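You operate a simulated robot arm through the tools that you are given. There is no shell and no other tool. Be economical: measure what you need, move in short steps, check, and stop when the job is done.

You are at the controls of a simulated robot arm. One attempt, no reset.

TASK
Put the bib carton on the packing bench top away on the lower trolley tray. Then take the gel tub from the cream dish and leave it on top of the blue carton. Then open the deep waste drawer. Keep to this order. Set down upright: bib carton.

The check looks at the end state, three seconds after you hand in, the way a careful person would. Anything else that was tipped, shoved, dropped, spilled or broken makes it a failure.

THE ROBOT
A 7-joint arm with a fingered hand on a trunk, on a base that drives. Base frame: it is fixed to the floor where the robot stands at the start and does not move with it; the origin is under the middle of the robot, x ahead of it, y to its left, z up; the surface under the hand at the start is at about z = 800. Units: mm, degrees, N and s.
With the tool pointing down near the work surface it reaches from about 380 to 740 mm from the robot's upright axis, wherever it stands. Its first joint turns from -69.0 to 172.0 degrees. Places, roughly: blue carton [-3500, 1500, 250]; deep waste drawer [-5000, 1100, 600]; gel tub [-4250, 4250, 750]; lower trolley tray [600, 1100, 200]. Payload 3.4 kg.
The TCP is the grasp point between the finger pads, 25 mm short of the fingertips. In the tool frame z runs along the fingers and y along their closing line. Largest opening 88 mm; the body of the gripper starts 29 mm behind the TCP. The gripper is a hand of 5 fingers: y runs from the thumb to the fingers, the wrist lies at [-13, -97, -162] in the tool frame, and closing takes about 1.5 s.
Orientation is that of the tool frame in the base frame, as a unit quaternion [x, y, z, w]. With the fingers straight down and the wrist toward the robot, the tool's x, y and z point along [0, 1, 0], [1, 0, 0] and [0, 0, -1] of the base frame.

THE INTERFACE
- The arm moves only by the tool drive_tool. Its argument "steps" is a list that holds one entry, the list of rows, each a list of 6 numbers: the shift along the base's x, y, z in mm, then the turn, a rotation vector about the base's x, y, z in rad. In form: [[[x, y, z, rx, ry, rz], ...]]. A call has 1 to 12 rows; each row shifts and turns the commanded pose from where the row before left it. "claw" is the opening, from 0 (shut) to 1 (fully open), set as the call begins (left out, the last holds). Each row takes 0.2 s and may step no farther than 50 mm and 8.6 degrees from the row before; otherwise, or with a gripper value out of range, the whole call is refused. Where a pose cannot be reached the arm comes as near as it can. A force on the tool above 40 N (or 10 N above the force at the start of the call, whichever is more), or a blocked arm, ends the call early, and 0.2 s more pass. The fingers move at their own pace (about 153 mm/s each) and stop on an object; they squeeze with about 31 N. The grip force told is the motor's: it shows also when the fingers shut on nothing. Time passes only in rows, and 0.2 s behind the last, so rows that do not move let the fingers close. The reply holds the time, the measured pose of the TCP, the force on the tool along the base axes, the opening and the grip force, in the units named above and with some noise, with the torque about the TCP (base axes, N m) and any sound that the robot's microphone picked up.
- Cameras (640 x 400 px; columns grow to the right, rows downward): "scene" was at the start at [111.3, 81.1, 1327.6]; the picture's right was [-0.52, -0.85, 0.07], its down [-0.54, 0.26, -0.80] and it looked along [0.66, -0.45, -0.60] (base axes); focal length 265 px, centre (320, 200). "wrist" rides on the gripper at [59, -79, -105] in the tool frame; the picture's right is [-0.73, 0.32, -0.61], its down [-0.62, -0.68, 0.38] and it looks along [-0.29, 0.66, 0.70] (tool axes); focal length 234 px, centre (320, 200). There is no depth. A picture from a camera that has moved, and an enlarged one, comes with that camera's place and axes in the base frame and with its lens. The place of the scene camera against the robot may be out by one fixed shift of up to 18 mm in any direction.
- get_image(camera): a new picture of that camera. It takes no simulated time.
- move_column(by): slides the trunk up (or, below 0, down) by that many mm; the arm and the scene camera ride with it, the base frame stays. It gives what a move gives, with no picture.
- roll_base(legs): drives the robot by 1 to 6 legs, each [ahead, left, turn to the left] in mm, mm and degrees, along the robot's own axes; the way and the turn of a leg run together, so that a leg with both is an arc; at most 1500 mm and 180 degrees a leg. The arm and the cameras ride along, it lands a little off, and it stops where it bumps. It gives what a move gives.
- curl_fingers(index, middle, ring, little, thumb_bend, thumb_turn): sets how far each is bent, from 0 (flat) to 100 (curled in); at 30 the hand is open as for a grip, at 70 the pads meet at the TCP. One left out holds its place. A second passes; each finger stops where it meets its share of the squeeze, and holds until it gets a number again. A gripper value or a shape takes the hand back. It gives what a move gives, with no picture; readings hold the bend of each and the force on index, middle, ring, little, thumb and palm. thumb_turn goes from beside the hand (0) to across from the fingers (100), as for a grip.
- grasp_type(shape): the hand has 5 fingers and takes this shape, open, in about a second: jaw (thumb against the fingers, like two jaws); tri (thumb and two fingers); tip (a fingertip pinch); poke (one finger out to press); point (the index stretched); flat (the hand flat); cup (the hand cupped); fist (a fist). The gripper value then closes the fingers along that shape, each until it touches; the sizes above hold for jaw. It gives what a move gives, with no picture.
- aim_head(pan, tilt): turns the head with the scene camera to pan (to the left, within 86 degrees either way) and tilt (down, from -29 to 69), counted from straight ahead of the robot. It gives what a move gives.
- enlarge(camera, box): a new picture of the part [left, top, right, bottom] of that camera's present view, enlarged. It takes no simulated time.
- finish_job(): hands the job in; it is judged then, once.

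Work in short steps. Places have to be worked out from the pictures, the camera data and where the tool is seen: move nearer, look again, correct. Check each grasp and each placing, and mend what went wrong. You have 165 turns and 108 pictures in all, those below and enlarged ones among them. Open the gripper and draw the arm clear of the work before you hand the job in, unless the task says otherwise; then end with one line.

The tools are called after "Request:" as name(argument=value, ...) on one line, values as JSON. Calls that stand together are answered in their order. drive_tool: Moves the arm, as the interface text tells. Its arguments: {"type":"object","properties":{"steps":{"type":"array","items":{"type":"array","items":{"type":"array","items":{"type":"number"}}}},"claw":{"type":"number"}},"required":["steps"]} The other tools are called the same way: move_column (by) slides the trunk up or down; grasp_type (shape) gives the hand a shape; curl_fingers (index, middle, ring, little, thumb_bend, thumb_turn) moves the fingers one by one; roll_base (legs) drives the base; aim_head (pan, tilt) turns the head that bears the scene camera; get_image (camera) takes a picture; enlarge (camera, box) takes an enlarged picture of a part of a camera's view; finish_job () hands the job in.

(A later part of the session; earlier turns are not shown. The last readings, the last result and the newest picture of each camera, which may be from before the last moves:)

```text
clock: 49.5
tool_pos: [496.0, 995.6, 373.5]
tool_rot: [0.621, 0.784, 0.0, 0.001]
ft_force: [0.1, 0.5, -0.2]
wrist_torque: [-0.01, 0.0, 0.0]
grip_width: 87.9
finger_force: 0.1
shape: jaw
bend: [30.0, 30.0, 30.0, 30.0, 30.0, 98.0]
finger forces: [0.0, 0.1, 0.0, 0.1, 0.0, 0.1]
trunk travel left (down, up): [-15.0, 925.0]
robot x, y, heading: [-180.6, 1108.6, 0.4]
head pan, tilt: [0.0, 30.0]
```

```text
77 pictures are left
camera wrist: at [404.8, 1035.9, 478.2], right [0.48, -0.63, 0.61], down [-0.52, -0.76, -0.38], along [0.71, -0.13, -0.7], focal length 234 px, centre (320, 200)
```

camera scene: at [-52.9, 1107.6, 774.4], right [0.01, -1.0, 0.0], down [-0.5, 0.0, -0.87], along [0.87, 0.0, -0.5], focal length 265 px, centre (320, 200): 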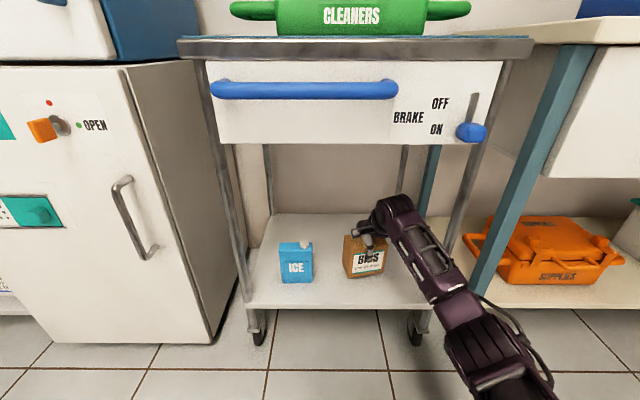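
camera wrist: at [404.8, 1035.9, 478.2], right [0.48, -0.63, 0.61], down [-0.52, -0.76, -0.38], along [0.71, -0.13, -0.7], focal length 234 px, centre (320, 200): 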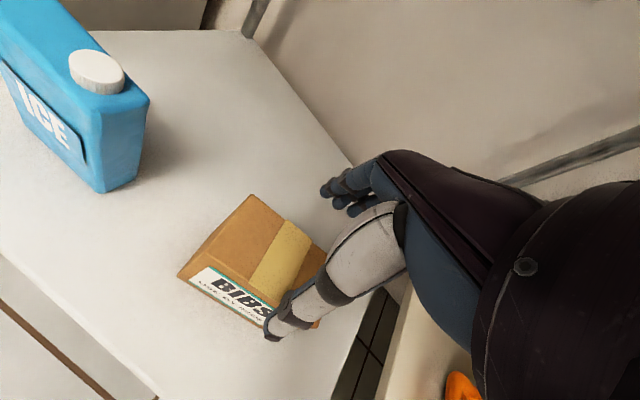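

The carton stands upright on the tray, and the hand is clear above it. I back out.

Request:
drive_tool(steps=[[[0, 0, 20, 0, 0, 0]]])

Request:
roll_base(legs=[[-400, 0, 0]])

Request:
move_column(by=600)

Request:
get_image(camera="scene")

```text
clock: 49.9
tool_pos: [494.9, 995.9, 392.5]
tool_rot: [0.621, 0.784, 0.0, 0.001]
ft_force: [0.4, 0.4, 0.9]
wrist_torque: [0.02, 0.0, -0.03]
grip_width: 87.8
finger_force: 0.0
shape: jaw
bend: [30.0, 30.0, 30.0, 30.0, 30.0, 98.0]
finger forces: [0.1, 0.0, 0.0, 0.1, 0.0, 0.0]
trunk travel left (down, up): [-15.0, 925.0]
robot x, y, heading: [-183.5, 1109.5, 0.4]
head pan, tilt: [0.0, 30.0]
```

```text
clock: 52.4
tool_pos: [96.4, 992.5, 393.7]
tool_rot: [0.62, 0.784, -0.001, 0.001]
ft_force: [-0.2, 0.0, 0.0]
wrist_torque: [0.0, 0.02, 0.03]
grip_width: 87.9
finger_force: 0.0
shape: jaw
bend: [30.0, 30.0, 30.0, 30.0, 30.0, 98.0]
finger forces: [0.0, 0.1, 0.0, 0.0, 0.0, 0.1]
trunk travel left (down, up): [-15.0, 925.0]
robot x, y, heading: [-578.7, 1103.8, 0.4]
head pan, tilt: [0.0, 30.0]
```

```text
refused: 600 is not a number from -400 to 400
```

```text
76 pictures are left
camera scene: at [-452.1, 1105.4, 774.4], right [0.0, -1.0, 0.0], down [-0.5, 0.0, -0.87], along [0.87, 0.0, -0.5], focal length 265 px, centre (320, 200)
```

scene: 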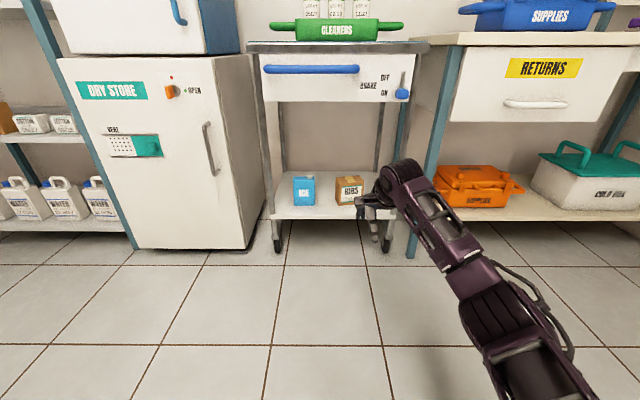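

The bib carton stands upright on the lower tray. Before going on, I return to the stock board to put the two bumped sliders back (MASKS to 2, GEL to 3). I raise the trunk and drive right, keeping off the wall.

Request:
move_column(by=400)

Request:
roll_base(legs=[[0, -700, 0], [0, 0, -25]])

Request:
grasp_type(shape="poke")

Request:
move_column(by=100)

Request:
get_image(camera="wrist")

```text
clock: 56.2
tool_pos: [97.2, 993.1, 793.4]
tool_rot: [0.62, 0.784, 0.0, 0.0]
ft_force: [0.1, -0.7, 0.2]
wrist_torque: [0.02, 0.04, 0.02]
grip_width: 88.0
finger_force: 0.0
shape: jaw
bend: [30.0, 30.0, 30.0, 30.0, 30.0, 98.0]
finger forces: [0.0, 0.1, 0.0, 0.0, 0.0, 0.1]
trunk travel left (down, up): [-415.0, 525.0]
robot x, y, heading: [-581.5, 1104.8, 0.3]
head pan, tilt: [0.0, 30.0]
```

```text
clock: 61.3
tool_pos: [-14.3, 28.1, 793.6]
tool_rot: [0.776, 0.63, 0.0, 0.001]
ft_force: [-0.3, -1.0, 0.3]
wrist_torque: [-0.01, -0.02, -0.02]
grip_width: 87.6
finger_force: 0.0
shape: jaw
bend: [30.0, 30.0, 30.0, 30.0, 30.0, 98.0]
finger forces: [0.1, 0.0, 0.1, 0.1, 0.0, 0.0]
trunk travel left (down, up): [-415.0, 525.0]
robot x, y, heading: [-579.3, 417.1, -24.9]
head pan, tilt: [0.0, 30.0]
```

```text
clock: 62.2
tool_pos: [-14.0, 28.2, 793.6]
tool_rot: [0.777, 0.63, -0.001, 0.0]
ft_force: [-0.1, -0.1, 0.4]
wrist_torque: [-0.01, 0.02, -0.02]
grip_width: 0.0
finger_force: 0.0
shape: poke
bend: [70.0, 70.0, 99.0, 99.0, 100.0, 100.0]
finger forces: [0.0, 0.0, 0.0, 0.0, 0.1, 0.0]
trunk travel left (down, up): [-415.0, 525.0]
robot x, y, heading: [-579.5, 417.2, -24.8]
head pan, tilt: [0.0, 30.0]
```

```text
clock: 63.5
tool_pos: [-14.3, 28.8, 893.7]
tool_rot: [0.777, 0.63, -0.001, 0.0]
ft_force: [-0.6, 0.1, 0.2]
wrist_torque: [0.0, 0.0, 0.05]
grip_width: 0.0
finger_force: 0.0
shape: poke
bend: [70.0, 70.0, 99.0, 99.0, 100.0, 100.0]
finger forces: [0.0, 0.0, 0.0, 0.1, 0.0, 0.0]
trunk travel left (down, up): [-515.0, 425.0]
robot x, y, heading: [-578.3, 419.6, -24.8]
head pan, tilt: [0.0, 30.0]
```

```text
75 pictures are left
camera wrist: at [-79.3, 102.0, 998.4], right [0.17, -0.78, 0.61], down [-0.8, -0.47, -0.38], along [0.58, -0.42, -0.7], focal length 234 px, centre (320, 200)
```

wrist: 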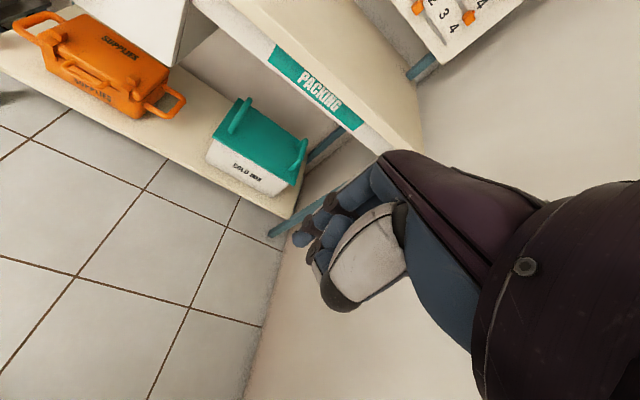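

Only a single fingertip is wanted, so I curl the middle finger away, then pitch the hand up to point forward, with yaw −25°.

Request:
curl_fingers(index=60, middle=100)

Request:
drive_tool(steps=[[[4, 9, 0, 0, 0, -0.113], [4, 9, 0, 0, 0, -0.113], [4, 9, 0, -0.0592, -0.1268, 0], [4, 9, 0, -0.0592, -0.1268, 0], [4, 9, 0, -0.0592, -0.1268, 0], [4, 9, 0, -0.0592, -0.1268, 0], [4, 9, 0, -0.0592, -0.1268, 0], [4, 9, 0, -0.0592, -0.1268, 0], [4, 9, 0, -0.0592, -0.1268, 0]]])

Request:
get_image(camera="scene")

Request:
get_image(camera="wrist")

```text
clock: 64.5
tool_pos: [-13.1, 28.5, 894.1]
tool_rot: [0.777, 0.63, 0.0, 0.0]
ft_force: [0.1, 0.3, 0.5]
wrist_torque: [-0.01, -0.01, 0.02]
grip_width: 29.9
finger_force: 0.0
shape: fingers
bend: [60.0, 100.0, 99.0, 99.0, 100.0, 100.0]
finger forces: [0.0, 0.0, 0.0, 0.1, 0.0, 0.0]
trunk travel left (down, up): [-515.0, 425.0]
robot x, y, heading: [-579.1, 416.8, -25.3]
head pan, tilt: [0.0, 30.0]
```

```text
clock: 66.5
tool_pos: [21.6, 110.8, 894.6]
tool_rot: [0.744, 0.474, 0.253, 0.398]
ft_force: [0.2, 0.0, 0.0]
wrist_torque: [0.03, -0.01, -0.01]
grip_width: 29.7
finger_force: 0.1
shape: fingers
bend: [60.0, 100.0, 99.0, 99.0, 100.0, 100.0]
finger forces: [0.0, 0.0, 0.0, 0.0, 0.1, 0.0]
trunk travel left (down, up): [-515.0, 425.0]
robot x, y, heading: [-577.5, 417.2, -25.0]
head pan, tilt: [0.0, 30.0]
```

```text
74 pictures are left
camera scene: at [-463.1, 358.2, 1274.5], right [-0.42, -0.91, 0.0], down [-0.45, 0.21, -0.87], along [0.79, -0.37, -0.5], focal length 265 px, centre (320, 200)
```

scene: 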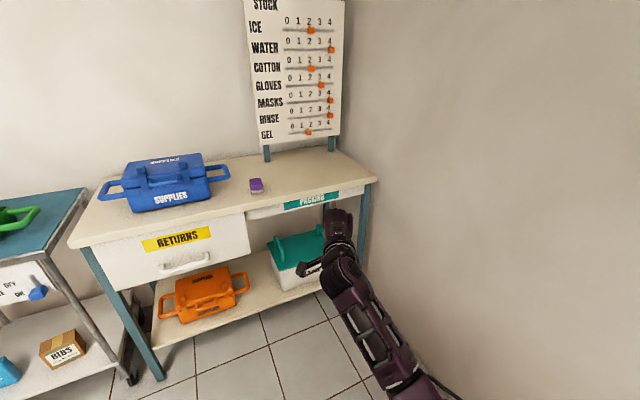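

```text
73 pictures are left
camera wrist: at [-72.9, 219.1, 886.6], right [-0.6, -0.52, 0.61], down [-0.32, -0.54, -0.78], along [0.73, -0.66, 0.16], focal length 234 px, centre (320, 200)
```

wrist: 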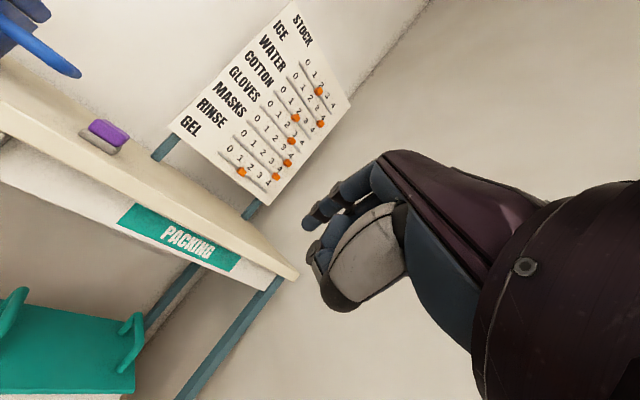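

The pose is good. I stretch the index to bend 30 so that its tip stands well proud, and look at where it is.

Request:
curl_fingers(index=30)

Request:
enlarge(camera="wrist", box=[230, 100, 420, 320])

Request:
enlarge(camera="scene", box=[270, 180, 390, 300])

```text
clock: 67.5
tool_pos: [21.1, 110.6, 893.4]
tool_rot: [0.744, 0.474, 0.252, 0.398]
ft_force: [-0.3, -0.9, 0.7]
wrist_torque: [-0.01, -0.01, -0.02]
grip_width: 48.6
finger_force: 0.0
shape: fingers
bend: [30.0, 100.0, 99.0, 99.0, 100.0, 100.0]
finger forces: [0.0, 0.0, 0.0, 0.0, 0.1, 0.1]
trunk travel left (down, up): [-515.0, 425.0]
robot x, y, heading: [-576.7, 418.5, -24.9]
head pan, tilt: [0.0, 30.0]
```

```text
1.82 times, centred on (325, 210) of wrist
camera zoom: at [-72.9, 218.6, 886.6], right [-0.6, -0.52, 0.61], down [-0.32, -0.54, -0.78], along [0.73, -0.66, 0.16], focal length 426 px, centre (311, 182)
```

zoom: 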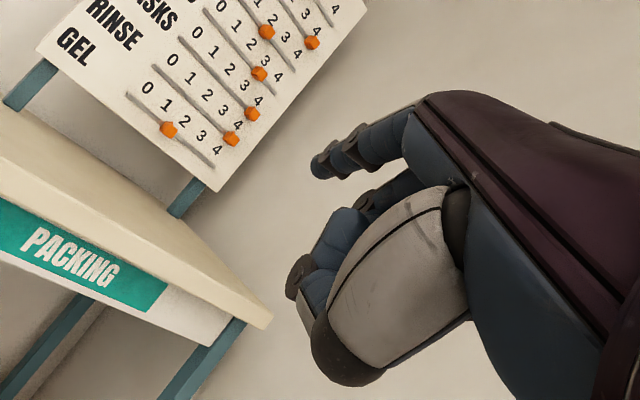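

```text
3.33 times, centred on (330, 240) of scene
camera zoom: at [-463.3, 357.7, 1274.4], right [-0.42, -0.91, 0.0], down [-0.45, 0.21, -0.87], along [0.79, -0.37, -0.5], focal length 883 px, centre (287, 67)
```

zoom: 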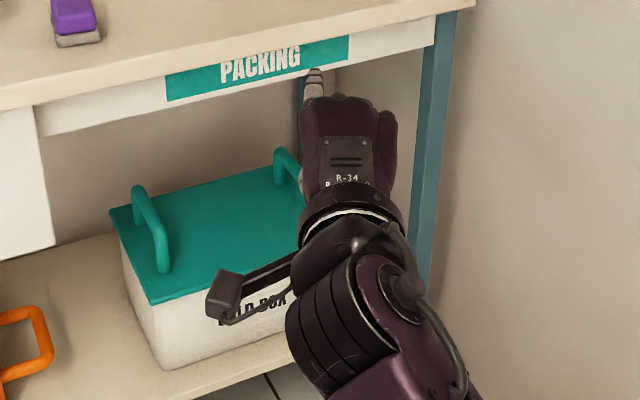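

The index tip sits straight along the tool axis line, with the rest of the hand to its right. I raise the hand, yaw it a further −15°, and drive to short of the board.

Request:
move_column(by=137)

Request:
drive_tool(steps=[[[0, 0, 0, 0, 0, -0.131], [0, 0, 0, 0, 0, -0.131]]])

Request:
roll_base(legs=[[600, -55, 0]])

Request:
aim_head(pan=0, tilt=20)

Request:
get_image(camera="wrist")

Request:
get_image(camera="scene")

```text
clock: 69.2
tool_pos: [21.6, 110.7, 1030.5]
tool_rot: [0.745, 0.474, 0.251, 0.397]
ft_force: [0.5, 0.6, -1.7]
wrist_torque: [-0.01, 0.02, 0.03]
grip_width: 48.4
finger_force: 0.1
shape: fingers
bend: [30.0, 100.0, 99.0, 99.0, 100.0, 100.0]
finger forces: [0.1, 0.0, 0.0, 0.0, 0.0, 0.0]
trunk travel left (down, up): [-652.0, 288.0]
robot x, y, heading: [-579.1, 419.5, -24.7]
head pan, tilt: [0.0, 30.0]
```

```text
clock: 69.8
tool_pos: [21.9, 110.3, 1030.5]
tool_rot: [0.8, 0.374, 0.197, 0.427]
ft_force: [-0.1, 0.5, 0.1]
wrist_torque: [0.02, 0.01, -0.01]
grip_width: 48.7
finger_force: 0.0
shape: fingers
bend: [30.0, 100.0, 99.0, 99.0, 100.0, 100.0]
finger forces: [0.0, 0.0, 0.1, 0.0, 0.0, 0.0]
trunk travel left (down, up): [-652.0, 288.0]
robot x, y, heading: [-579.6, 416.8, -24.9]
head pan, tilt: [0.0, 30.0]
```

```text
clock: 73.1
tool_pos: [538.6, -191.6, 1030.1]
tool_rot: [0.8, 0.373, 0.197, 0.426]
ft_force: [-0.9, -0.5, -0.3]
wrist_torque: [-0.02, 0.03, 0.02]
grip_width: 48.7
finger_force: 0.0
shape: fingers
bend: [30.0, 100.0, 99.0, 99.0, 100.0, 100.0]
finger forces: [0.1, 0.0, 0.1, 0.0, 0.1, 0.0]
trunk travel left (down, up): [-652.0, 288.0]
robot x, y, heading: [-64.5, 118.8, -24.9]
head pan, tilt: [0.0, 30.0]
```

```text
clock: 73.8
tool_pos: [538.6, -191.8, 1030.4]
tool_rot: [0.799, 0.372, 0.198, 0.428]
ft_force: [-1.0, -0.5, -0.5]
wrist_torque: [0.0, -0.01, -0.01]
grip_width: 48.7
finger_force: 0.1
shape: fingers
bend: [30.0, 100.0, 99.0, 99.0, 100.0, 100.0]
finger forces: [0.0, 0.0, 0.1, 0.0, 0.0, 0.1]
trunk travel left (down, up): [-652.0, 288.0]
robot x, y, heading: [-60.7, 116.3, -24.8]
head pan, tilt: [0.0, 20.0]
```

```text
70 pictures are left
camera wrist: at [475.6, -62.3, 1023.4], right [-0.71, -0.35, 0.61], down [-0.45, -0.44, -0.78], along [0.54, -0.83, 0.16], focal length 234 px, centre (320, 200)
```

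wrist: 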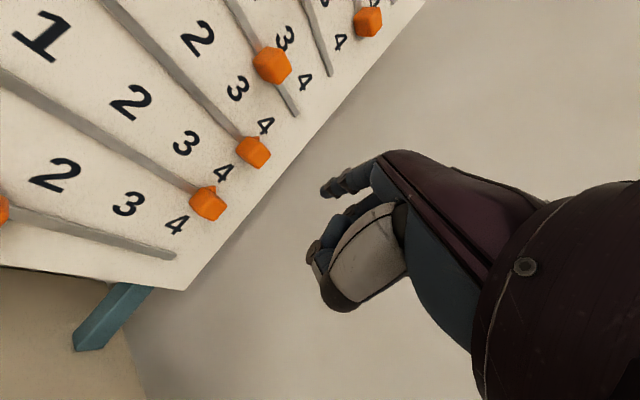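

```text
69 pictures are left
camera scene: at [56.0, 55.5, 1427.5], right [-0.42, -0.91, 0.0], down [-0.31, 0.14, -0.94], along [0.85, -0.4, -0.34], focal length 265 px, centre (320, 200)
```

scene: 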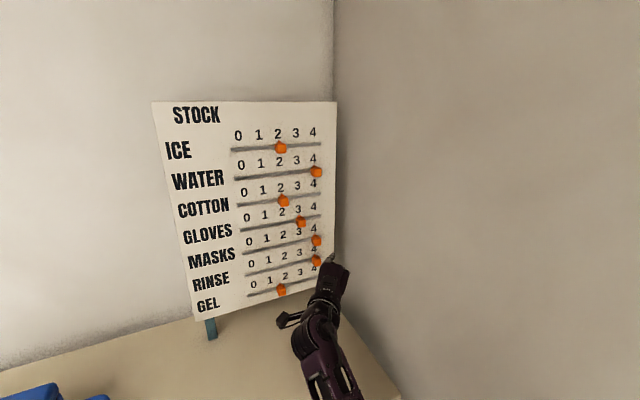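

Triangulating: MASKS knob at about [676, −219, 1058], RINSE knob at [672, −212, 991]; fingertip at about [576, −221, 1058]. I move the fingertip to the right of the MASKS knob, first staying off the board.

Request:
drive_tool(steps=[[[22, -16, 0, 0, 0, 0], [22, -16, 0, 0, 0, 0], [22, -17, 0, 0, 0, 0]]])

Request:
get_image(camera="wrist")

Request:
enlarge(camera="scene", box=[230, 180, 390, 300])

```text
clock: 74.7
tool_pos: [604.9, -242.2, 1030.9]
tool_rot: [0.8, 0.373, 0.197, 0.427]
ft_force: [0.4, -0.2, 0.6]
wrist_torque: [0.0, -0.01, 0.02]
grip_width: 48.6
finger_force: 0.0
shape: fingers
bend: [30.0, 100.0, 99.0, 99.0, 100.0, 100.0]
finger forces: [0.0, 0.0, 0.1, 0.1, 0.0, 0.2]
trunk travel left (down, up): [-652.0, 288.0]
robot x, y, heading: [-61.1, 115.5, -24.9]
head pan, tilt: [0.0, 20.0]
```

```text
68 pictures are left
camera wrist: at [542.6, -112.9, 1023.3], right [-0.71, -0.35, 0.61], down [-0.45, -0.44, -0.78], along [0.54, -0.83, 0.16], focal length 234 px, centre (320, 200)
```

wrist: 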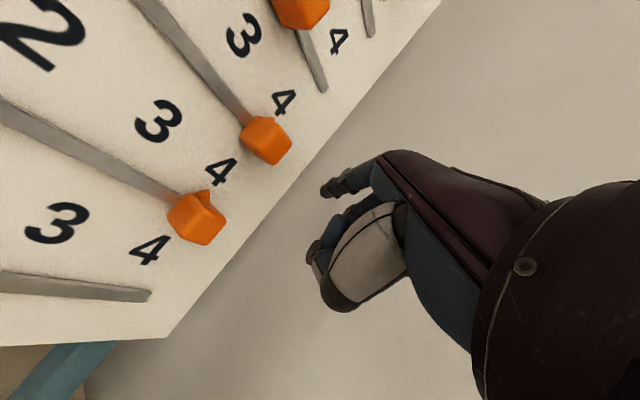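

```text
3.33 times, centred on (310, 240) of scene
camera zoom: at [56.9, 54.8, 1427.4], right [-0.42, -0.91, 0.0], down [-0.31, 0.14, -0.94], along [0.85, -0.4, -0.34], focal length 883 px, centre (353, 67)
```

zoom: 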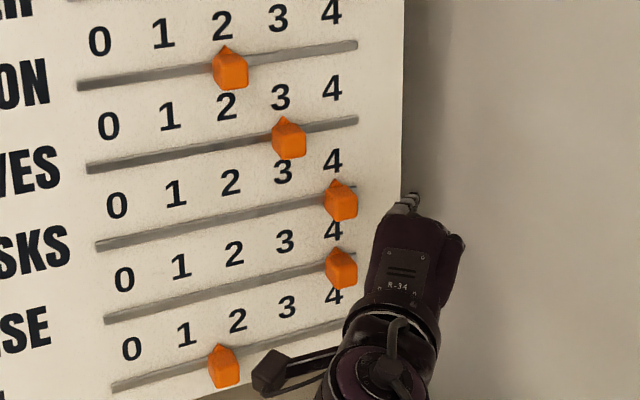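

The fingertip is to the right of the MASKS knob and still short of the board. I advance along +x beside the knob.

Request:
drive_tool(steps=[[[15, -1, 0, 0, 0, 0], [13, 0, 0, 0, 0, 0], [10, 0, 0, 0, 0, 0]]])

Request:
get_image(camera="wrist")

Request:
enlarge(camera="scene", box=[230, 180, 390, 300])

```text
clock: 75.5
tool_pos: [640.6, -239.4, 1032.0]
tool_rot: [0.8, 0.373, 0.198, 0.427]
ft_force: [0.7, -0.5, 0.1]
wrist_torque: [0.02, 0.01, 0.0]
grip_width: 48.4
finger_force: 0.0
shape: fingers
bend: [30.0, 100.0, 99.0, 99.0, 100.0, 100.0]
finger forces: [0.0, 0.0, 0.0, 0.0, 0.0, 0.0]
trunk travel left (down, up): [-652.0, 288.0]
robot x, y, heading: [-63.8, 118.9, -25.1]
head pan, tilt: [0.0, 20.0]
```

```text
66 pictures are left
camera wrist: at [577.0, -111.4, 1023.6], right [-0.71, -0.35, 0.61], down [-0.45, -0.44, -0.78], along [0.54, -0.83, 0.16], focal length 234 px, centre (320, 200)
```

wrist: 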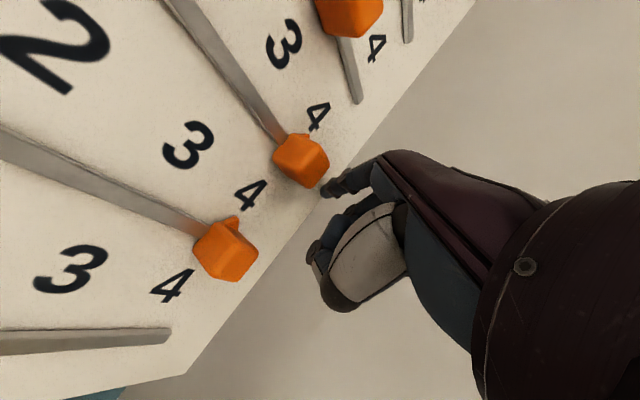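

```text
3.33 times, centred on (310, 240) of scene
camera zoom: at [56.2, 55.9, 1427.5], right [-0.42, -0.91, 0.0], down [-0.31, 0.14, -0.94], along [0.85, -0.4, -0.34], focal length 883 px, centre (353, 67)
```

zoom: 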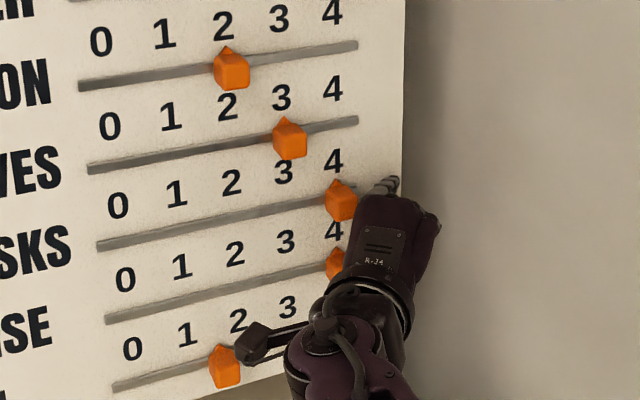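

The finger is beside the knob. I push left in steps of 10 mm and check.

Request:
drive_tool(steps=[[[4, 8, 0, 0, 0, 0], [0, 10, 0, 0, 0, 0], [0, 10, 0, 0, 0, 0], [0, 10, 0, 0, 0, 0], [0, 10, 0, 0, 0, 0]]])

Request:
enlarge(camera="scene", box=[230, 180, 390, 300])

Request:
get_image(camera="wrist")

```text
clock: 76.7
tool_pos: [639.6, -201.3, 1031.4]
tool_rot: [0.799, 0.373, 0.198, 0.427]
ft_force: [-1.2, -0.7, -0.8]
wrist_torque: [-0.01, -0.04, -0.01]
grip_width: 48.5
finger_force: 0.2
shape: fingers
bend: [30.0, 100.0, 99.0, 99.0, 100.0, 100.0]
finger forces: [0.6, 0.0, 0.0, 0.1, 0.0, 0.0]
out of reach, approached as far as the arm can: row 1
trunk travel left (down, up): [-652.0, 288.0]
robot x, y, heading: [-59.8, 118.9, -25.0]
head pan, tilt: [0.0, 20.0]
```

```text
3.33 times, centred on (310, 240) of scene
camera zoom: at [55.9, 55.5, 1427.5], right [-0.42, -0.91, 0.0], down [-0.31, 0.14, -0.94], along [0.85, -0.4, -0.34], focal length 883 px, centre (353, 67)
```

zoom: 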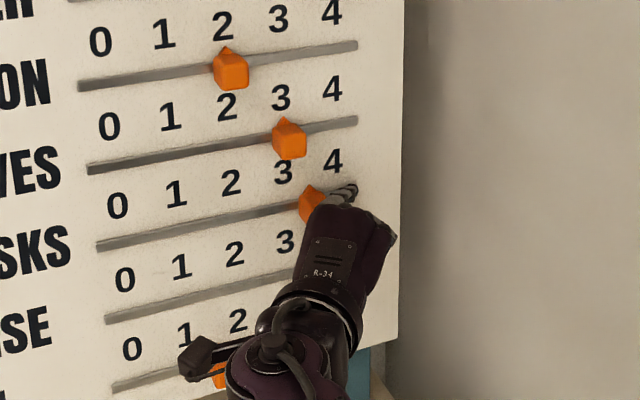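

```text
63 pictures are left
camera wrist: at [577.2, -71.7, 1024.1], right [-0.71, -0.35, 0.61], down [-0.45, -0.44, -0.78], along [0.54, -0.83, 0.16], focal length 234 px, centre (320, 200)
```

wrist: 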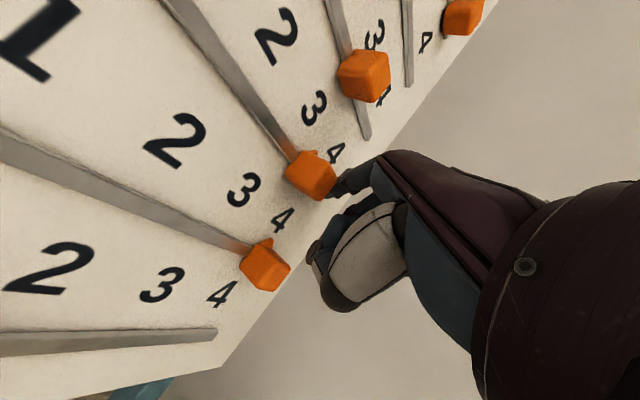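

The knob is moving cleanly (now ≈3.5), RINSE unaffected. I push on 45 mm.

Request:
drive_tool(steps=[[[0, 10, 0, 0, 0, 0], [0, 10, 0, 0, 0, 0], [0, 10, 0, 0, 0, 0], [0, 10, 0, 0, 0, 0], [0, 10, 0, 0, 0, 0]]])

Request:
enlarge(camera="scene", box=[230, 180, 390, 300])

```text
clock: 77.8
tool_pos: [641.8, -151.2, 1029.8]
tool_rot: [0.799, 0.373, 0.198, 0.428]
ft_force: [-1.4, -0.3, 0.3]
wrist_torque: [0.02, -0.06, -0.04]
grip_width: 48.8
finger_force: 0.7
shape: fingers
bend: [30.0, 100.0, 99.0, 99.0, 100.0, 100.0]
finger forces: [1.1, 0.1, 0.0, 0.0, 0.1, 0.0]
trunk travel left (down, up): [-652.0, 288.0]
robot x, y, heading: [-64.1, 115.5, -24.9]
head pan, tilt: [0.0, 20.0]
```

```text
3.33 times, centred on (310, 240) of scene
camera zoom: at [55.7, 55.5, 1427.5], right [-0.42, -0.91, 0.0], down [-0.31, 0.14, -0.94], along [0.85, -0.4, -0.34], focal length 883 px, centre (353, 67)
```

zoom: 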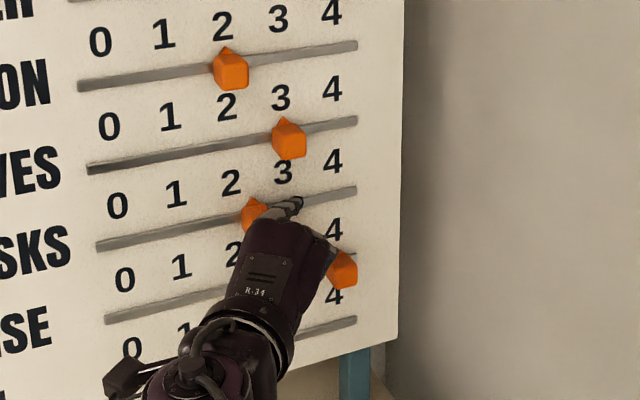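

About 15 mm more to reach "2".

Request:
drive_tool(steps=[[[0, 8, 0, 0, 0, 0], [0, 7, 0, 0, 0, 0]]])

Request:
enlarge(camera="scene", box=[230, 180, 390, 300])

```text
clock: 78.5
tool_pos: [641.0, -136.4, 1031.4]
tool_rot: [0.799, 0.374, 0.198, 0.427]
ft_force: [0.6, -1.0, 0.5]
wrist_torque: [0.03, -0.01, 0.0]
grip_width: 48.9
finger_force: 0.7
shape: fingers
bend: [30.0, 100.0, 99.0, 99.0, 100.0, 100.0]
finger forces: [0.7, 0.0, 0.0, 0.0, 0.0, 0.1]
trunk travel left (down, up): [-652.0, 288.0]
robot x, y, heading: [-61.0, 116.0, -25.2]
head pan, tilt: [0.0, 20.0]
```

```text
3.33 times, centred on (310, 240) of scene
camera zoom: at [55.9, 55.1, 1427.5], right [-0.42, -0.91, 0.0], down [-0.31, 0.14, -0.94], along [0.85, -0.4, -0.34], focal length 883 px, centre (353, 67)
```

zoom: 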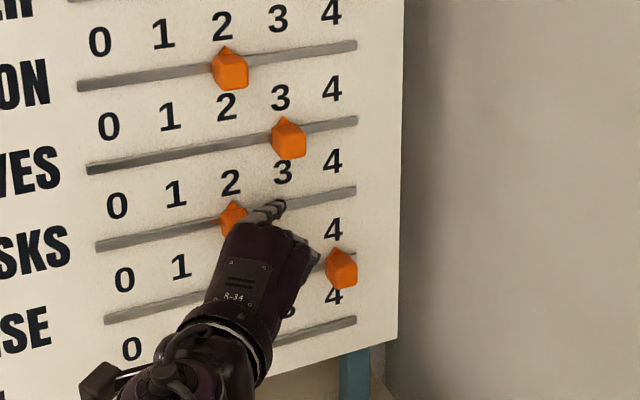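

MASKS is back at 2. I release it, back off, and go down to the GEL row, left of its knob.

Request:
drive_tool(steps=[[[0, -5, 0, 0, 0, 0], [-25, 0, 0, 0, 0, 0], [-25, 0, 0, 0, 0, 0], [-30, 10, 0, 0, 0, 0], [0, 40, 0, 0, 0, 0], [0, 45, 0, 0, 0, 0]]])

Request:
move_column(by=-132)

Request:
get_image(camera="wrist")

Request:
enlarge(camera="scene", box=[200, 140, 360, 260])

```text
clock: 80.0
tool_pos: [557.5, -100.1, 1030.7]
tool_rot: [0.797, 0.353, 0.17, 0.46]
ft_force: [-0.4, -0.1, 0.4]
wrist_torque: [-0.05, 0.03, -0.01]
grip_width: 49.0
finger_force: 0.1
shape: fingers
bend: [30.0, 100.0, 99.0, 99.0, 100.0, 100.0]
finger forces: [0.1, 0.1, 0.0, 0.0, 0.1, 0.0]
trunk travel left (down, up): [-652.0, 288.0]
robot x, y, heading: [-62.4, 115.1, -25.2]
head pan, tilt: [0.0, 20.0]
stopped in row 6: the arm was blocked; the commanded pose is now the measured one
```

```text
clock: 81.7
tool_pos: [558.1, -97.4, 896.7]
tool_rot: [0.797, 0.353, 0.167, 0.46]
ft_force: [-0.1, 0.3, 0.3]
wrist_torque: [0.03, 0.01, 0.0]
grip_width: 48.7
finger_force: 0.0
shape: fingers
bend: [30.0, 100.0, 99.0, 99.0, 100.0, 100.0]
finger forces: [0.0, 0.1, 0.0, 0.1, 0.1, 0.0]
trunk travel left (down, up): [-520.0, 420.0]
robot x, y, heading: [-62.8, 118.9, -25.0]
head pan, tilt: [0.0, 20.0]
```

```text
60 pictures are left
camera wrist: at [502.8, 34.7, 881.0], right [-0.73, -0.25, 0.63], down [-0.48, -0.46, -0.74], along [0.48, -0.85, 0.22], focal length 234 px, centre (320, 200)
```

wrist: 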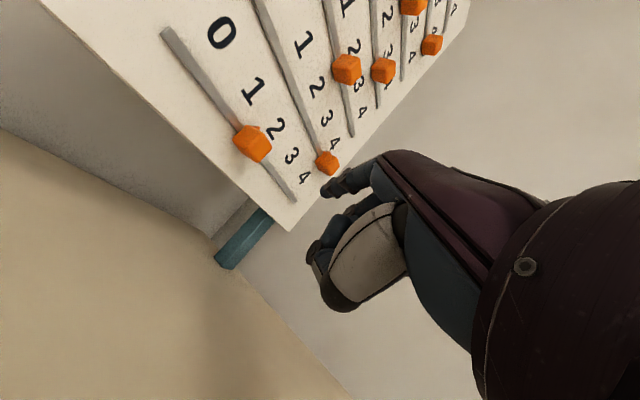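

```text
3.33 times, centred on (280, 200) of scene
camera zoom: at [56.0, 55.4, 1295.5], right [-0.42, -0.91, 0.0], down [-0.31, 0.14, -0.94], along [0.85, -0.4, -0.34], focal length 883 px, centre (453, 200)
```

zoom: 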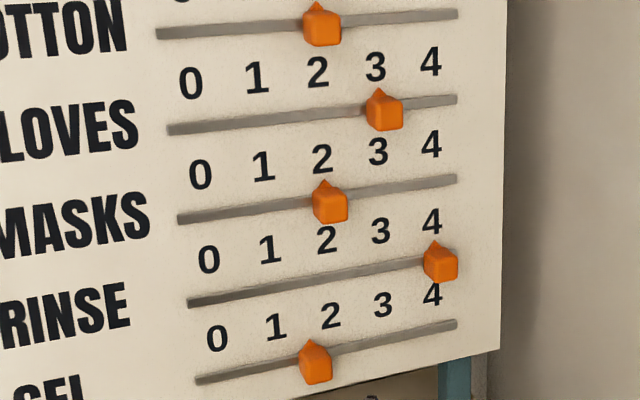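

MASKS reads 2; GEL knob is at about [672, −105, 927] and must go from 1.6 to 3. The arm is at a joint limit to the left, so I shift the base left 60 mm and forward some.

Request:
roll_base(legs=[[-25, 54, 0], [45, 21, 0]])

Request:
get_image(camera="wrist")

Request:
enlarge(camera="scene", box=[220, 160, 380, 280])

```text
clock: 83.2
tool_pos: [608.0, -38.5, 896.7]
tool_rot: [0.796, 0.354, 0.169, 0.46]
ft_force: [-0.3, 0.0, -0.7]
wrist_torque: [-0.02, 0.0, -0.03]
grip_width: 48.9
finger_force: 0.1
shape: fingers
bend: [30.0, 100.0, 99.0, 99.0, 100.0, 100.0]
finger forces: [0.1, 0.0, 0.0, 0.0, 0.1, 0.0]
trunk travel left (down, up): [-520.0, 420.0]
robot x, y, heading: [-8.9, 176.1, -25.0]
head pan, tilt: [0.0, 20.0]
```

```text
58 pictures are left
camera wrist: at [554.2, 94.4, 879.8], right [-0.73, -0.25, 0.63], down [-0.48, -0.46, -0.74], along [0.48, -0.85, 0.21], focal length 234 px, centre (320, 200)
```

wrist: 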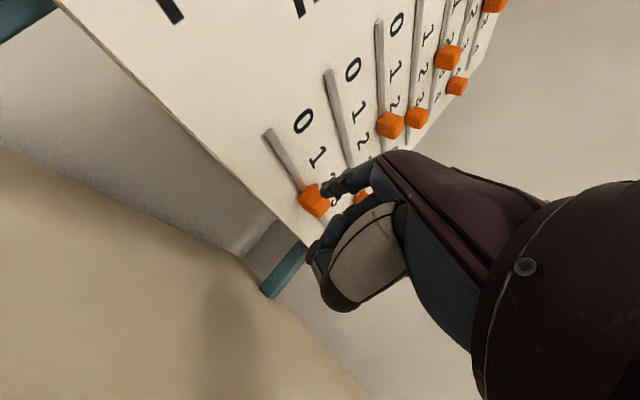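

```text
3.33 times, centred on (300, 220) of scene
camera zoom: at [108.0, 115.0, 1295.3], right [-0.42, -0.91, 0.0], down [-0.31, 0.14, -0.94], along [0.85, -0.4, -0.34], focal length 883 px, centre (387, 133)
```

zoom: 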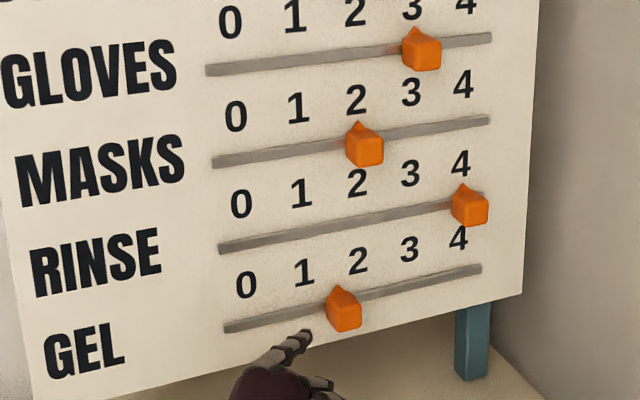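

The fingertip is left of the GEL knob and about 35 mm off the board. I advance in +x.

Request:
drive_tool(steps=[[[12, 0, 0, 0, 0, 0], [12, 0, 0, 0, 0, 0], [9, 0, 0, 0, 0, 0]]])

Request:
enlarge(camera="scene", box=[220, 160, 380, 280])

```text
clock: 84.0
tool_pos: [639.9, -44.9, 895.0]
tool_rot: [0.797, 0.351, 0.164, 0.464]
ft_force: [0.8, 1.3, 0.9]
wrist_torque: [-0.01, 0.05, 0.01]
grip_width: 48.6
finger_force: 0.1
shape: fingers
bend: [30.0, 100.0, 99.0, 99.0, 100.0, 100.0]
finger forces: [0.0, 0.0, 0.0, 0.0, 0.1, 0.0]
trunk travel left (down, up): [-520.0, 420.0]
robot x, y, heading: [-11.6, 174.3, -25.0]
head pan, tilt: [0.0, 20.0]
```

```text
3.33 times, centred on (300, 220) of scene
camera zoom: at [106.7, 115.0, 1295.5], right [-0.42, -0.91, 0.0], down [-0.31, 0.14, -0.94], along [0.85, -0.4, -0.34], focal length 883 px, centre (387, 133)
```

zoom: 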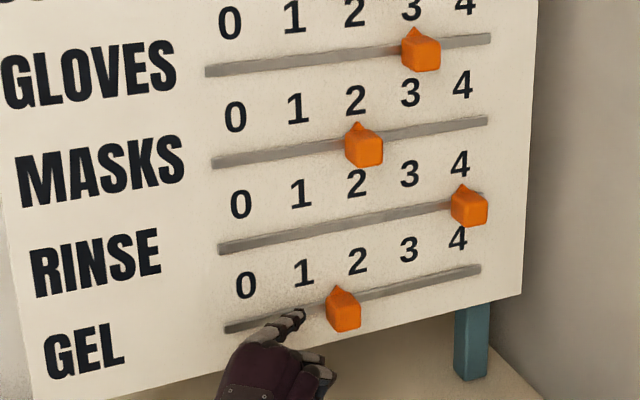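

The tip is beside the knob at the slot's height. I push right 40 mm and check.

Request:
drive_tool(steps=[[[0, -10, 0, 0, 0, 0], [0, -10, 0, 0, 0, 0], [0, -10, 0, 0, 0, 0], [0, -10, 0, 0, 0, 0]]])

Request:
enlarge(camera="scene", box=[220, 160, 380, 280])

```text
clock: 85.0
tool_pos: [641.5, -77.7, 896.8]
tool_rot: [0.796, 0.354, 0.169, 0.46]
ft_force: [0.6, 0.3, 0.4]
wrist_torque: [0.0, -0.01, -0.03]
grip_width: 48.5
finger_force: 0.1
shape: fingers
bend: [30.0, 100.0, 99.0, 99.0, 100.0, 100.0]
finger forces: [0.0, 0.0, 0.1, 0.1, 0.0, 0.0]
trunk travel left (down, up): [-520.0, 420.0]
robot x, y, heading: [-10.6, 176.8, -25.0]
head pan, tilt: [0.0, 20.0]
```

```text
3.33 times, centred on (300, 220) of scene
camera zoom: at [106.5, 114.6, 1295.5], right [-0.42, -0.91, 0.0], down [-0.31, 0.14, -0.94], along [0.85, -0.4, -0.34], focal length 883 px, centre (387, 133)
```

zoom: 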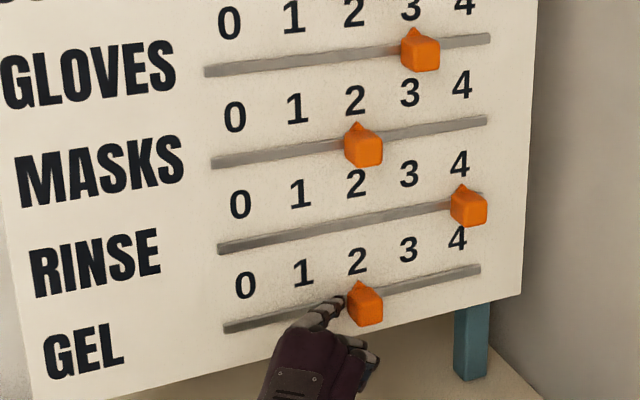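

The knob is now at ≈2.0. I push about 45 mm further.

Request:
drive_tool(steps=[[[0, -10, 0, 0, 0, 0], [0, -10, 0, 0, 0, 0], [0, -10, 0, 0, 0, 0], [0, -10, 0, 0, 0, 0]]])

Request:
enlarge(camera="scene", box=[220, 160, 380, 280])

```text
clock: 86.0
tool_pos: [640.1, -118.9, 896.3]
tool_rot: [0.797, 0.354, 0.168, 0.46]
ft_force: [0.5, -0.8, -1.0]
wrist_torque: [0.01, -0.01, 0.01]
grip_width: 48.8
finger_force: 0.0
shape: fingers
bend: [30.0, 100.0, 99.0, 99.0, 100.0, 100.0]
finger forces: [0.0, 0.1, 0.1, 0.0, 0.0, 0.0]
trunk travel left (down, up): [-520.0, 420.0]
robot x, y, heading: [-15.0, 176.4, -25.1]
head pan, tilt: [0.0, 20.0]
```

```text
3.33 times, centred on (300, 220) of scene
camera zoom: at [106.5, 114.6, 1295.5], right [-0.42, -0.91, 0.0], down [-0.31, 0.14, -0.94], along [0.85, -0.4, -0.34], focal length 883 px, centre (387, 133)
```

zoom: 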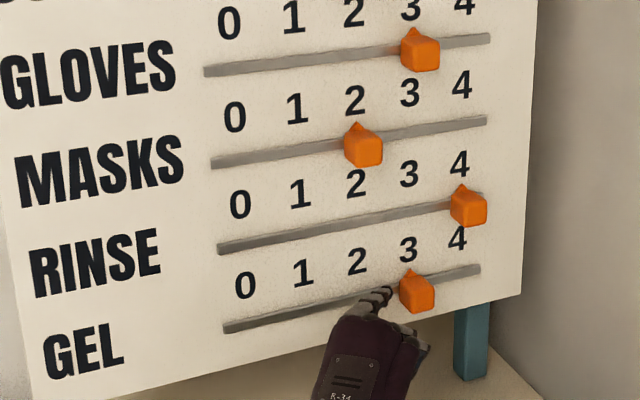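

GEL is back at 3; all sliders read as at the start. I release and back off, reset the hand, then look around toward the dish.

Request:
drive_tool(steps=[[[0, 3, 0, 0, 0, 0], [-25, 0, 0, 0, 0, 0], [-30, 0, 0, 0, 0, 0], [-30, 0, 0, 0, 0, 0]]])

Request:
roll_base(legs=[[-670, 18, 0], [0, 0, 150]])

Request:
aim_head(pan=0, tilt=15)

Request:
get_image(camera="scene")

```text
clock: 87.0
tool_pos: [556.1, -114.9, 896.7]
tool_rot: [0.796, 0.354, 0.168, 0.461]
ft_force: [0.7, -0.8, -0.7]
wrist_torque: [0.0, 0.0, 0.03]
grip_width: 48.8
finger_force: 0.1
shape: fingers
bend: [30.0, 100.0, 99.0, 99.0, 100.0, 100.0]
finger forces: [0.0, 0.0, 0.0, 0.1, 0.1, 0.0]
trunk travel left (down, up): [-520.0, 420.0]
robot x, y, heading: [-13.2, 178.9, -24.9]
head pan, tilt: [0.0, 20.0]
```

```text
clock: 96.7
tool_pos: [-938.1, 1020.0, 897.7]
tool_rot: [-0.122, 0.863, 0.489, -0.036]
ft_force: [-0.1, 0.1, 0.5]
wrist_torque: [0.01, 0.01, 0.01]
grip_width: 48.6
finger_force: 0.0
shape: fingers
bend: [30.0, 100.0, 99.0, 99.0, 100.0, 100.0]
finger forces: [0.0, 0.1, 0.0, 0.0, 0.0, 0.1]
trunk travel left (down, up): [-520.0, 420.0]
robot x, y, heading: [-609.2, 470.3, 123.4]
head pan, tilt: [0.0, 20.0]
```

```text
clock: 97.4
tool_pos: [-937.1, 1020.0, 895.2]
tool_rot: [-0.121, 0.863, 0.488, -0.035]
ft_force: [-0.2, -0.2, -0.4]
wrist_torque: [0.0, -0.02, 0.01]
grip_width: 48.9
finger_force: 0.1
shape: fingers
bend: [30.0, 100.0, 99.0, 99.0, 100.0, 100.0]
finger forces: [0.1, 0.0, 0.0, 0.1, 0.0, 0.0]
trunk travel left (down, up): [-520.0, 420.0]
robot x, y, heading: [-609.2, 471.9, 122.9]
head pan, tilt: [0.0, 15.0]
```

```text
53 pictures are left
camera scene: at [-700.1, 592.1, 1303.6], right [0.84, 0.55, 0.0], down [0.14, -0.22, -0.97], along [-0.53, 0.81, -0.26], focal length 265 px, centre (320, 200)
```

scene: 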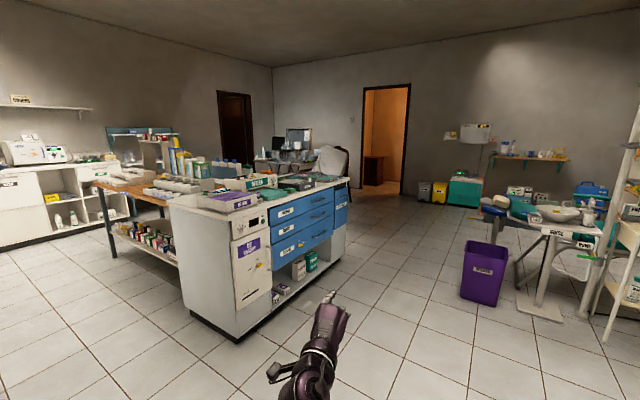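

The route leads round the near end of the island. I go there in stages along the aisle between the island and the purple bin.

Request:
grasp_type(shape="jaw")

Request:
roll_base(legs=[[788, -100, 0], [788, -100, 0], [0, 0, -33], [700, 0, 0]])

Request:
aim_head(pan=45, tilt=15)

Request:
get_image(camera="scene")

```text
clock: 98.3
tool_pos: [-937.4, 1021.5, 895.9]
tool_rot: [-0.121, 0.863, 0.489, -0.035]
ft_force: [-0.4, 0.6, -0.2]
wrist_torque: [-0.01, 0.01, -0.01]
grip_width: 87.8
finger_force: 0.2
shape: jaw
bend: [30.0, 30.0, 30.0, 30.0, 30.0, 98.0]
finger forces: [0.0, 0.0, 0.0, 0.0, 0.0, 0.0]
trunk travel left (down, up): [-520.0, 420.0]
robot x, y, heading: [-609.0, 473.4, 123.2]
head pan, tilt: [0.0, 15.0]
```

```text
clock: 111.5
tool_pos: [-1286.9, 3234.9, 895.8]
tool_rot: [0.129, 0.863, 0.477, 0.105]
ft_force: [0.3, -0.4, -0.4]
wrist_torque: [0.0, 0.02, 0.01]
grip_width: 87.6
finger_force: 0.0
shape: jaw
bend: [30.0, 30.0, 30.0, 30.0, 30.0, 98.0]
finger forces: [0.1, 0.0, 0.0, 0.1, 0.0, 0.0]
trunk travel left (down, up): [-520.0, 420.0]
robot x, y, heading: [-1309.0, 2599.9, 90.2]
head pan, tilt: [0.0, 15.0]
```

```text
clock: 112.6
tool_pos: [-1287.7, 3234.0, 895.9]
tool_rot: [0.128, 0.862, 0.479, 0.104]
ft_force: [0.3, 0.3, 0.2]
wrist_torque: [0.02, -0.02, 0.02]
grip_width: 87.7
finger_force: 0.0
shape: jaw
bend: [30.0, 30.0, 30.0, 30.0, 30.0, 98.0]
finger forces: [0.1, 0.0, 0.0, 0.1, 0.0, 0.0]
trunk travel left (down, up): [-520.0, 420.0]
robot x, y, heading: [-1312.5, 2594.4, 90.2]
head pan, tilt: [45.0, 15.0]
```

```text
52 pictures are left
camera scene: at [-1388.7, 2710.8, 1303.7], right [0.71, 0.71, 0.0], down [0.18, -0.18, -0.97], along [-0.68, 0.68, -0.26], focal length 265 px, centre (320, 200)
```

scene: 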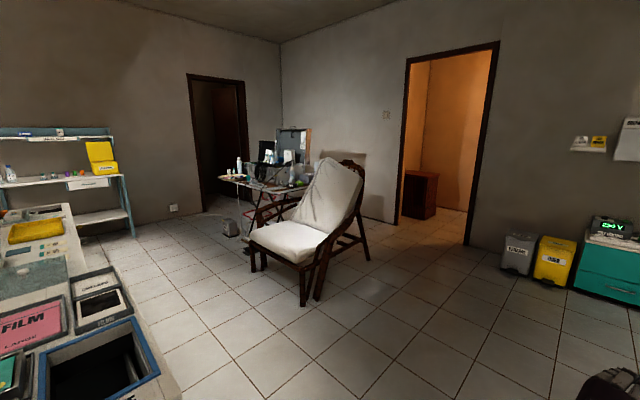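

The desk with the dish is beyond the draped chair. I go up to y≈3250, turn west, and drive along the aisle.

Request:
roll_base(legs=[[620, 0, 0], [0, 0, 90], [1400, 0, 0], [600, 0, 0]])

Request:
aim_head(pan=-40, tilt=25)

Request:
get_image(camera="scene")

```text
clock: 129.4
tool_pos: [-3935.6, 3262.5, 895.1]
tool_rot: [-0.515, 0.704, 0.413, -0.262]
ft_force: [0.7, -0.7, 0.5]
wrist_torque: [0.0, 0.01, -0.01]
grip_width: 87.8
finger_force: 0.1
shape: jaw
bend: [30.0, 30.0, 30.0, 30.0, 30.0, 98.0]
finger forces: [0.0, 0.0, 0.0, 0.0, 0.1, 0.0]
trunk travel left (down, up): [-520.0, 420.0]
robot x, y, heading: [-3297.5, 3233.0, 179.3]
head pan, tilt: [45.0, 15.0]
```

```text
clock: 130.9
tool_pos: [-3935.6, 3262.6, 896.1]
tool_rot: [-0.513, 0.704, 0.415, -0.262]
ft_force: [0.4, -0.1, 0.9]
wrist_torque: [-0.01, 0.01, 0.03]
grip_width: 87.9
finger_force: 0.0
shape: jaw
bend: [30.0, 30.0, 30.0, 30.0, 30.0, 98.0]
finger forces: [0.0, 0.1, 0.0, 0.1, 0.1, 0.0]
trunk travel left (down, up): [-520.0, 420.0]
robot x, y, heading: [-3298.8, 3232.8, 179.4]
head pan, tilt: [-40.0, 25.0]
```

```text
51 pictures are left
camera scene: at [-3430.2, 3288.5, 1287.4], right [0.65, 0.76, 0.0], down [0.32, -0.28, -0.91], along [-0.69, 0.59, -0.42], focal length 265 px, centre (320, 200)
```

scene: 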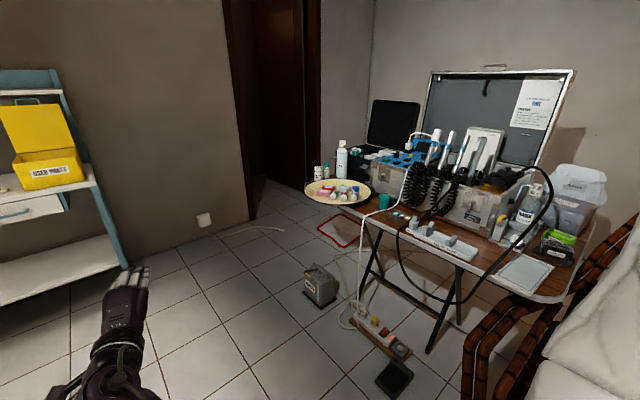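

Found the cream dish with several small items at the desk's left corner. I enlarge it to identify the gel tub.

Request:
enlarge(camera="scene", box=[290, 130, 410, 215])

```text
4.71 times, centred on (350, 172) of scene
camera zoom: at [-3430.2, 3288.5, 1287.4], right [0.65, 0.76, 0.0], down [0.32, -0.28, -0.91], along [-0.69, 0.59, -0.42], focal length 1247 px, centre (179, 329)
```

zoom: 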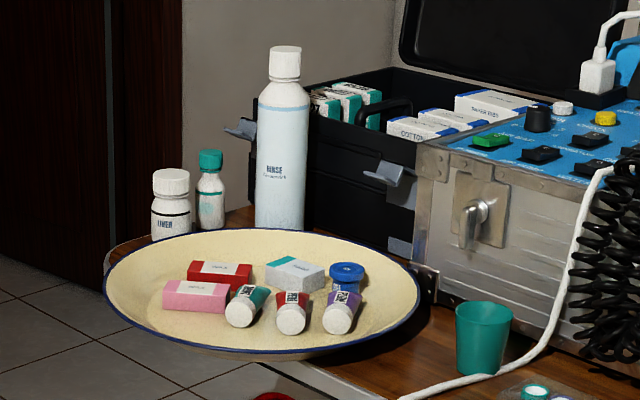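

The blue round tub sits at the right side of the dish, near [−4254, 4230]. I drive to a spot south of the dish, turn to face it and raise the trunk.

Request:
roll_base(legs=[[980, 0, 0], [0, 0, -90]])

Request:
move_column(by=150)

Request:
aim_head(pan=0, tilt=35)

Request:
get_image(camera="scene")

```text
clock: 139.7
tool_pos: [-4239.4, 3886.0, 896.4]
tool_rot: [0.128, 0.862, 0.479, 0.104]
ft_force: [0.1, 0.4, 0.5]
wrist_torque: [0.0, 0.04, 0.0]
grip_width: 87.9
finger_force: 0.1
shape: jaw
bend: [30.0, 30.0, 30.0, 30.0, 30.0, 98.0]
finger forces: [0.0, 0.1, 0.1, 0.0, 0.1, 0.0]
trunk travel left (down, up): [-520.0, 420.0]
robot x, y, heading: [-4262.3, 3247.4, 90.2]
head pan, tilt: [-40.0, 25.0]
```

```text
clock: 141.5
tool_pos: [-4240.4, 3884.1, 1046.6]
tool_rot: [0.129, 0.862, 0.479, 0.105]
ft_force: [0.7, -0.4, 0.0]
wrist_torque: [0.03, 0.02, -0.02]
grip_width: 87.9
finger_force: 0.0
shape: jaw
bend: [30.0, 30.0, 30.0, 30.0, 30.0, 98.0]
finger forces: [0.1, 0.1, 0.1, 0.0, 0.0, 0.1]
trunk travel left (down, up): [-670.0, 270.0]
robot x, y, heading: [-4262.1, 3246.0, 90.2]
head pan, tilt: [-40.0, 25.0]
```

```text
clock: 142.6
tool_pos: [-4240.5, 3883.7, 1047.2]
tool_rot: [0.129, 0.862, 0.479, 0.105]
ft_force: [-0.2, -0.1, 0.4]
wrist_torque: [0.0, 0.0, 0.0]
grip_width: 87.8
finger_force: 0.0
shape: jaw
bend: [30.0, 30.0, 30.0, 30.0, 30.0, 98.0]
finger forces: [0.0, 0.0, 0.1, 0.0, 0.0, 0.0]
trunk travel left (down, up): [-670.0, 270.0]
robot x, y, heading: [-4262.7, 3250.1, 90.4]
head pan, tilt: [0.0, 35.0]
```

```text
49 pictures are left
camera scene: at [-4275.8, 3383.0, 1421.7], right [1.0, 0.0, 0.0], down [0.0, -0.57, -0.82], along [0.0, 0.82, -0.57], focal length 265 px, centre (320, 200)
```

scene: 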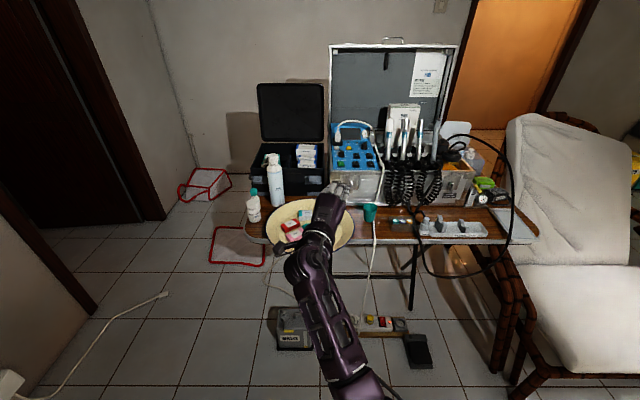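

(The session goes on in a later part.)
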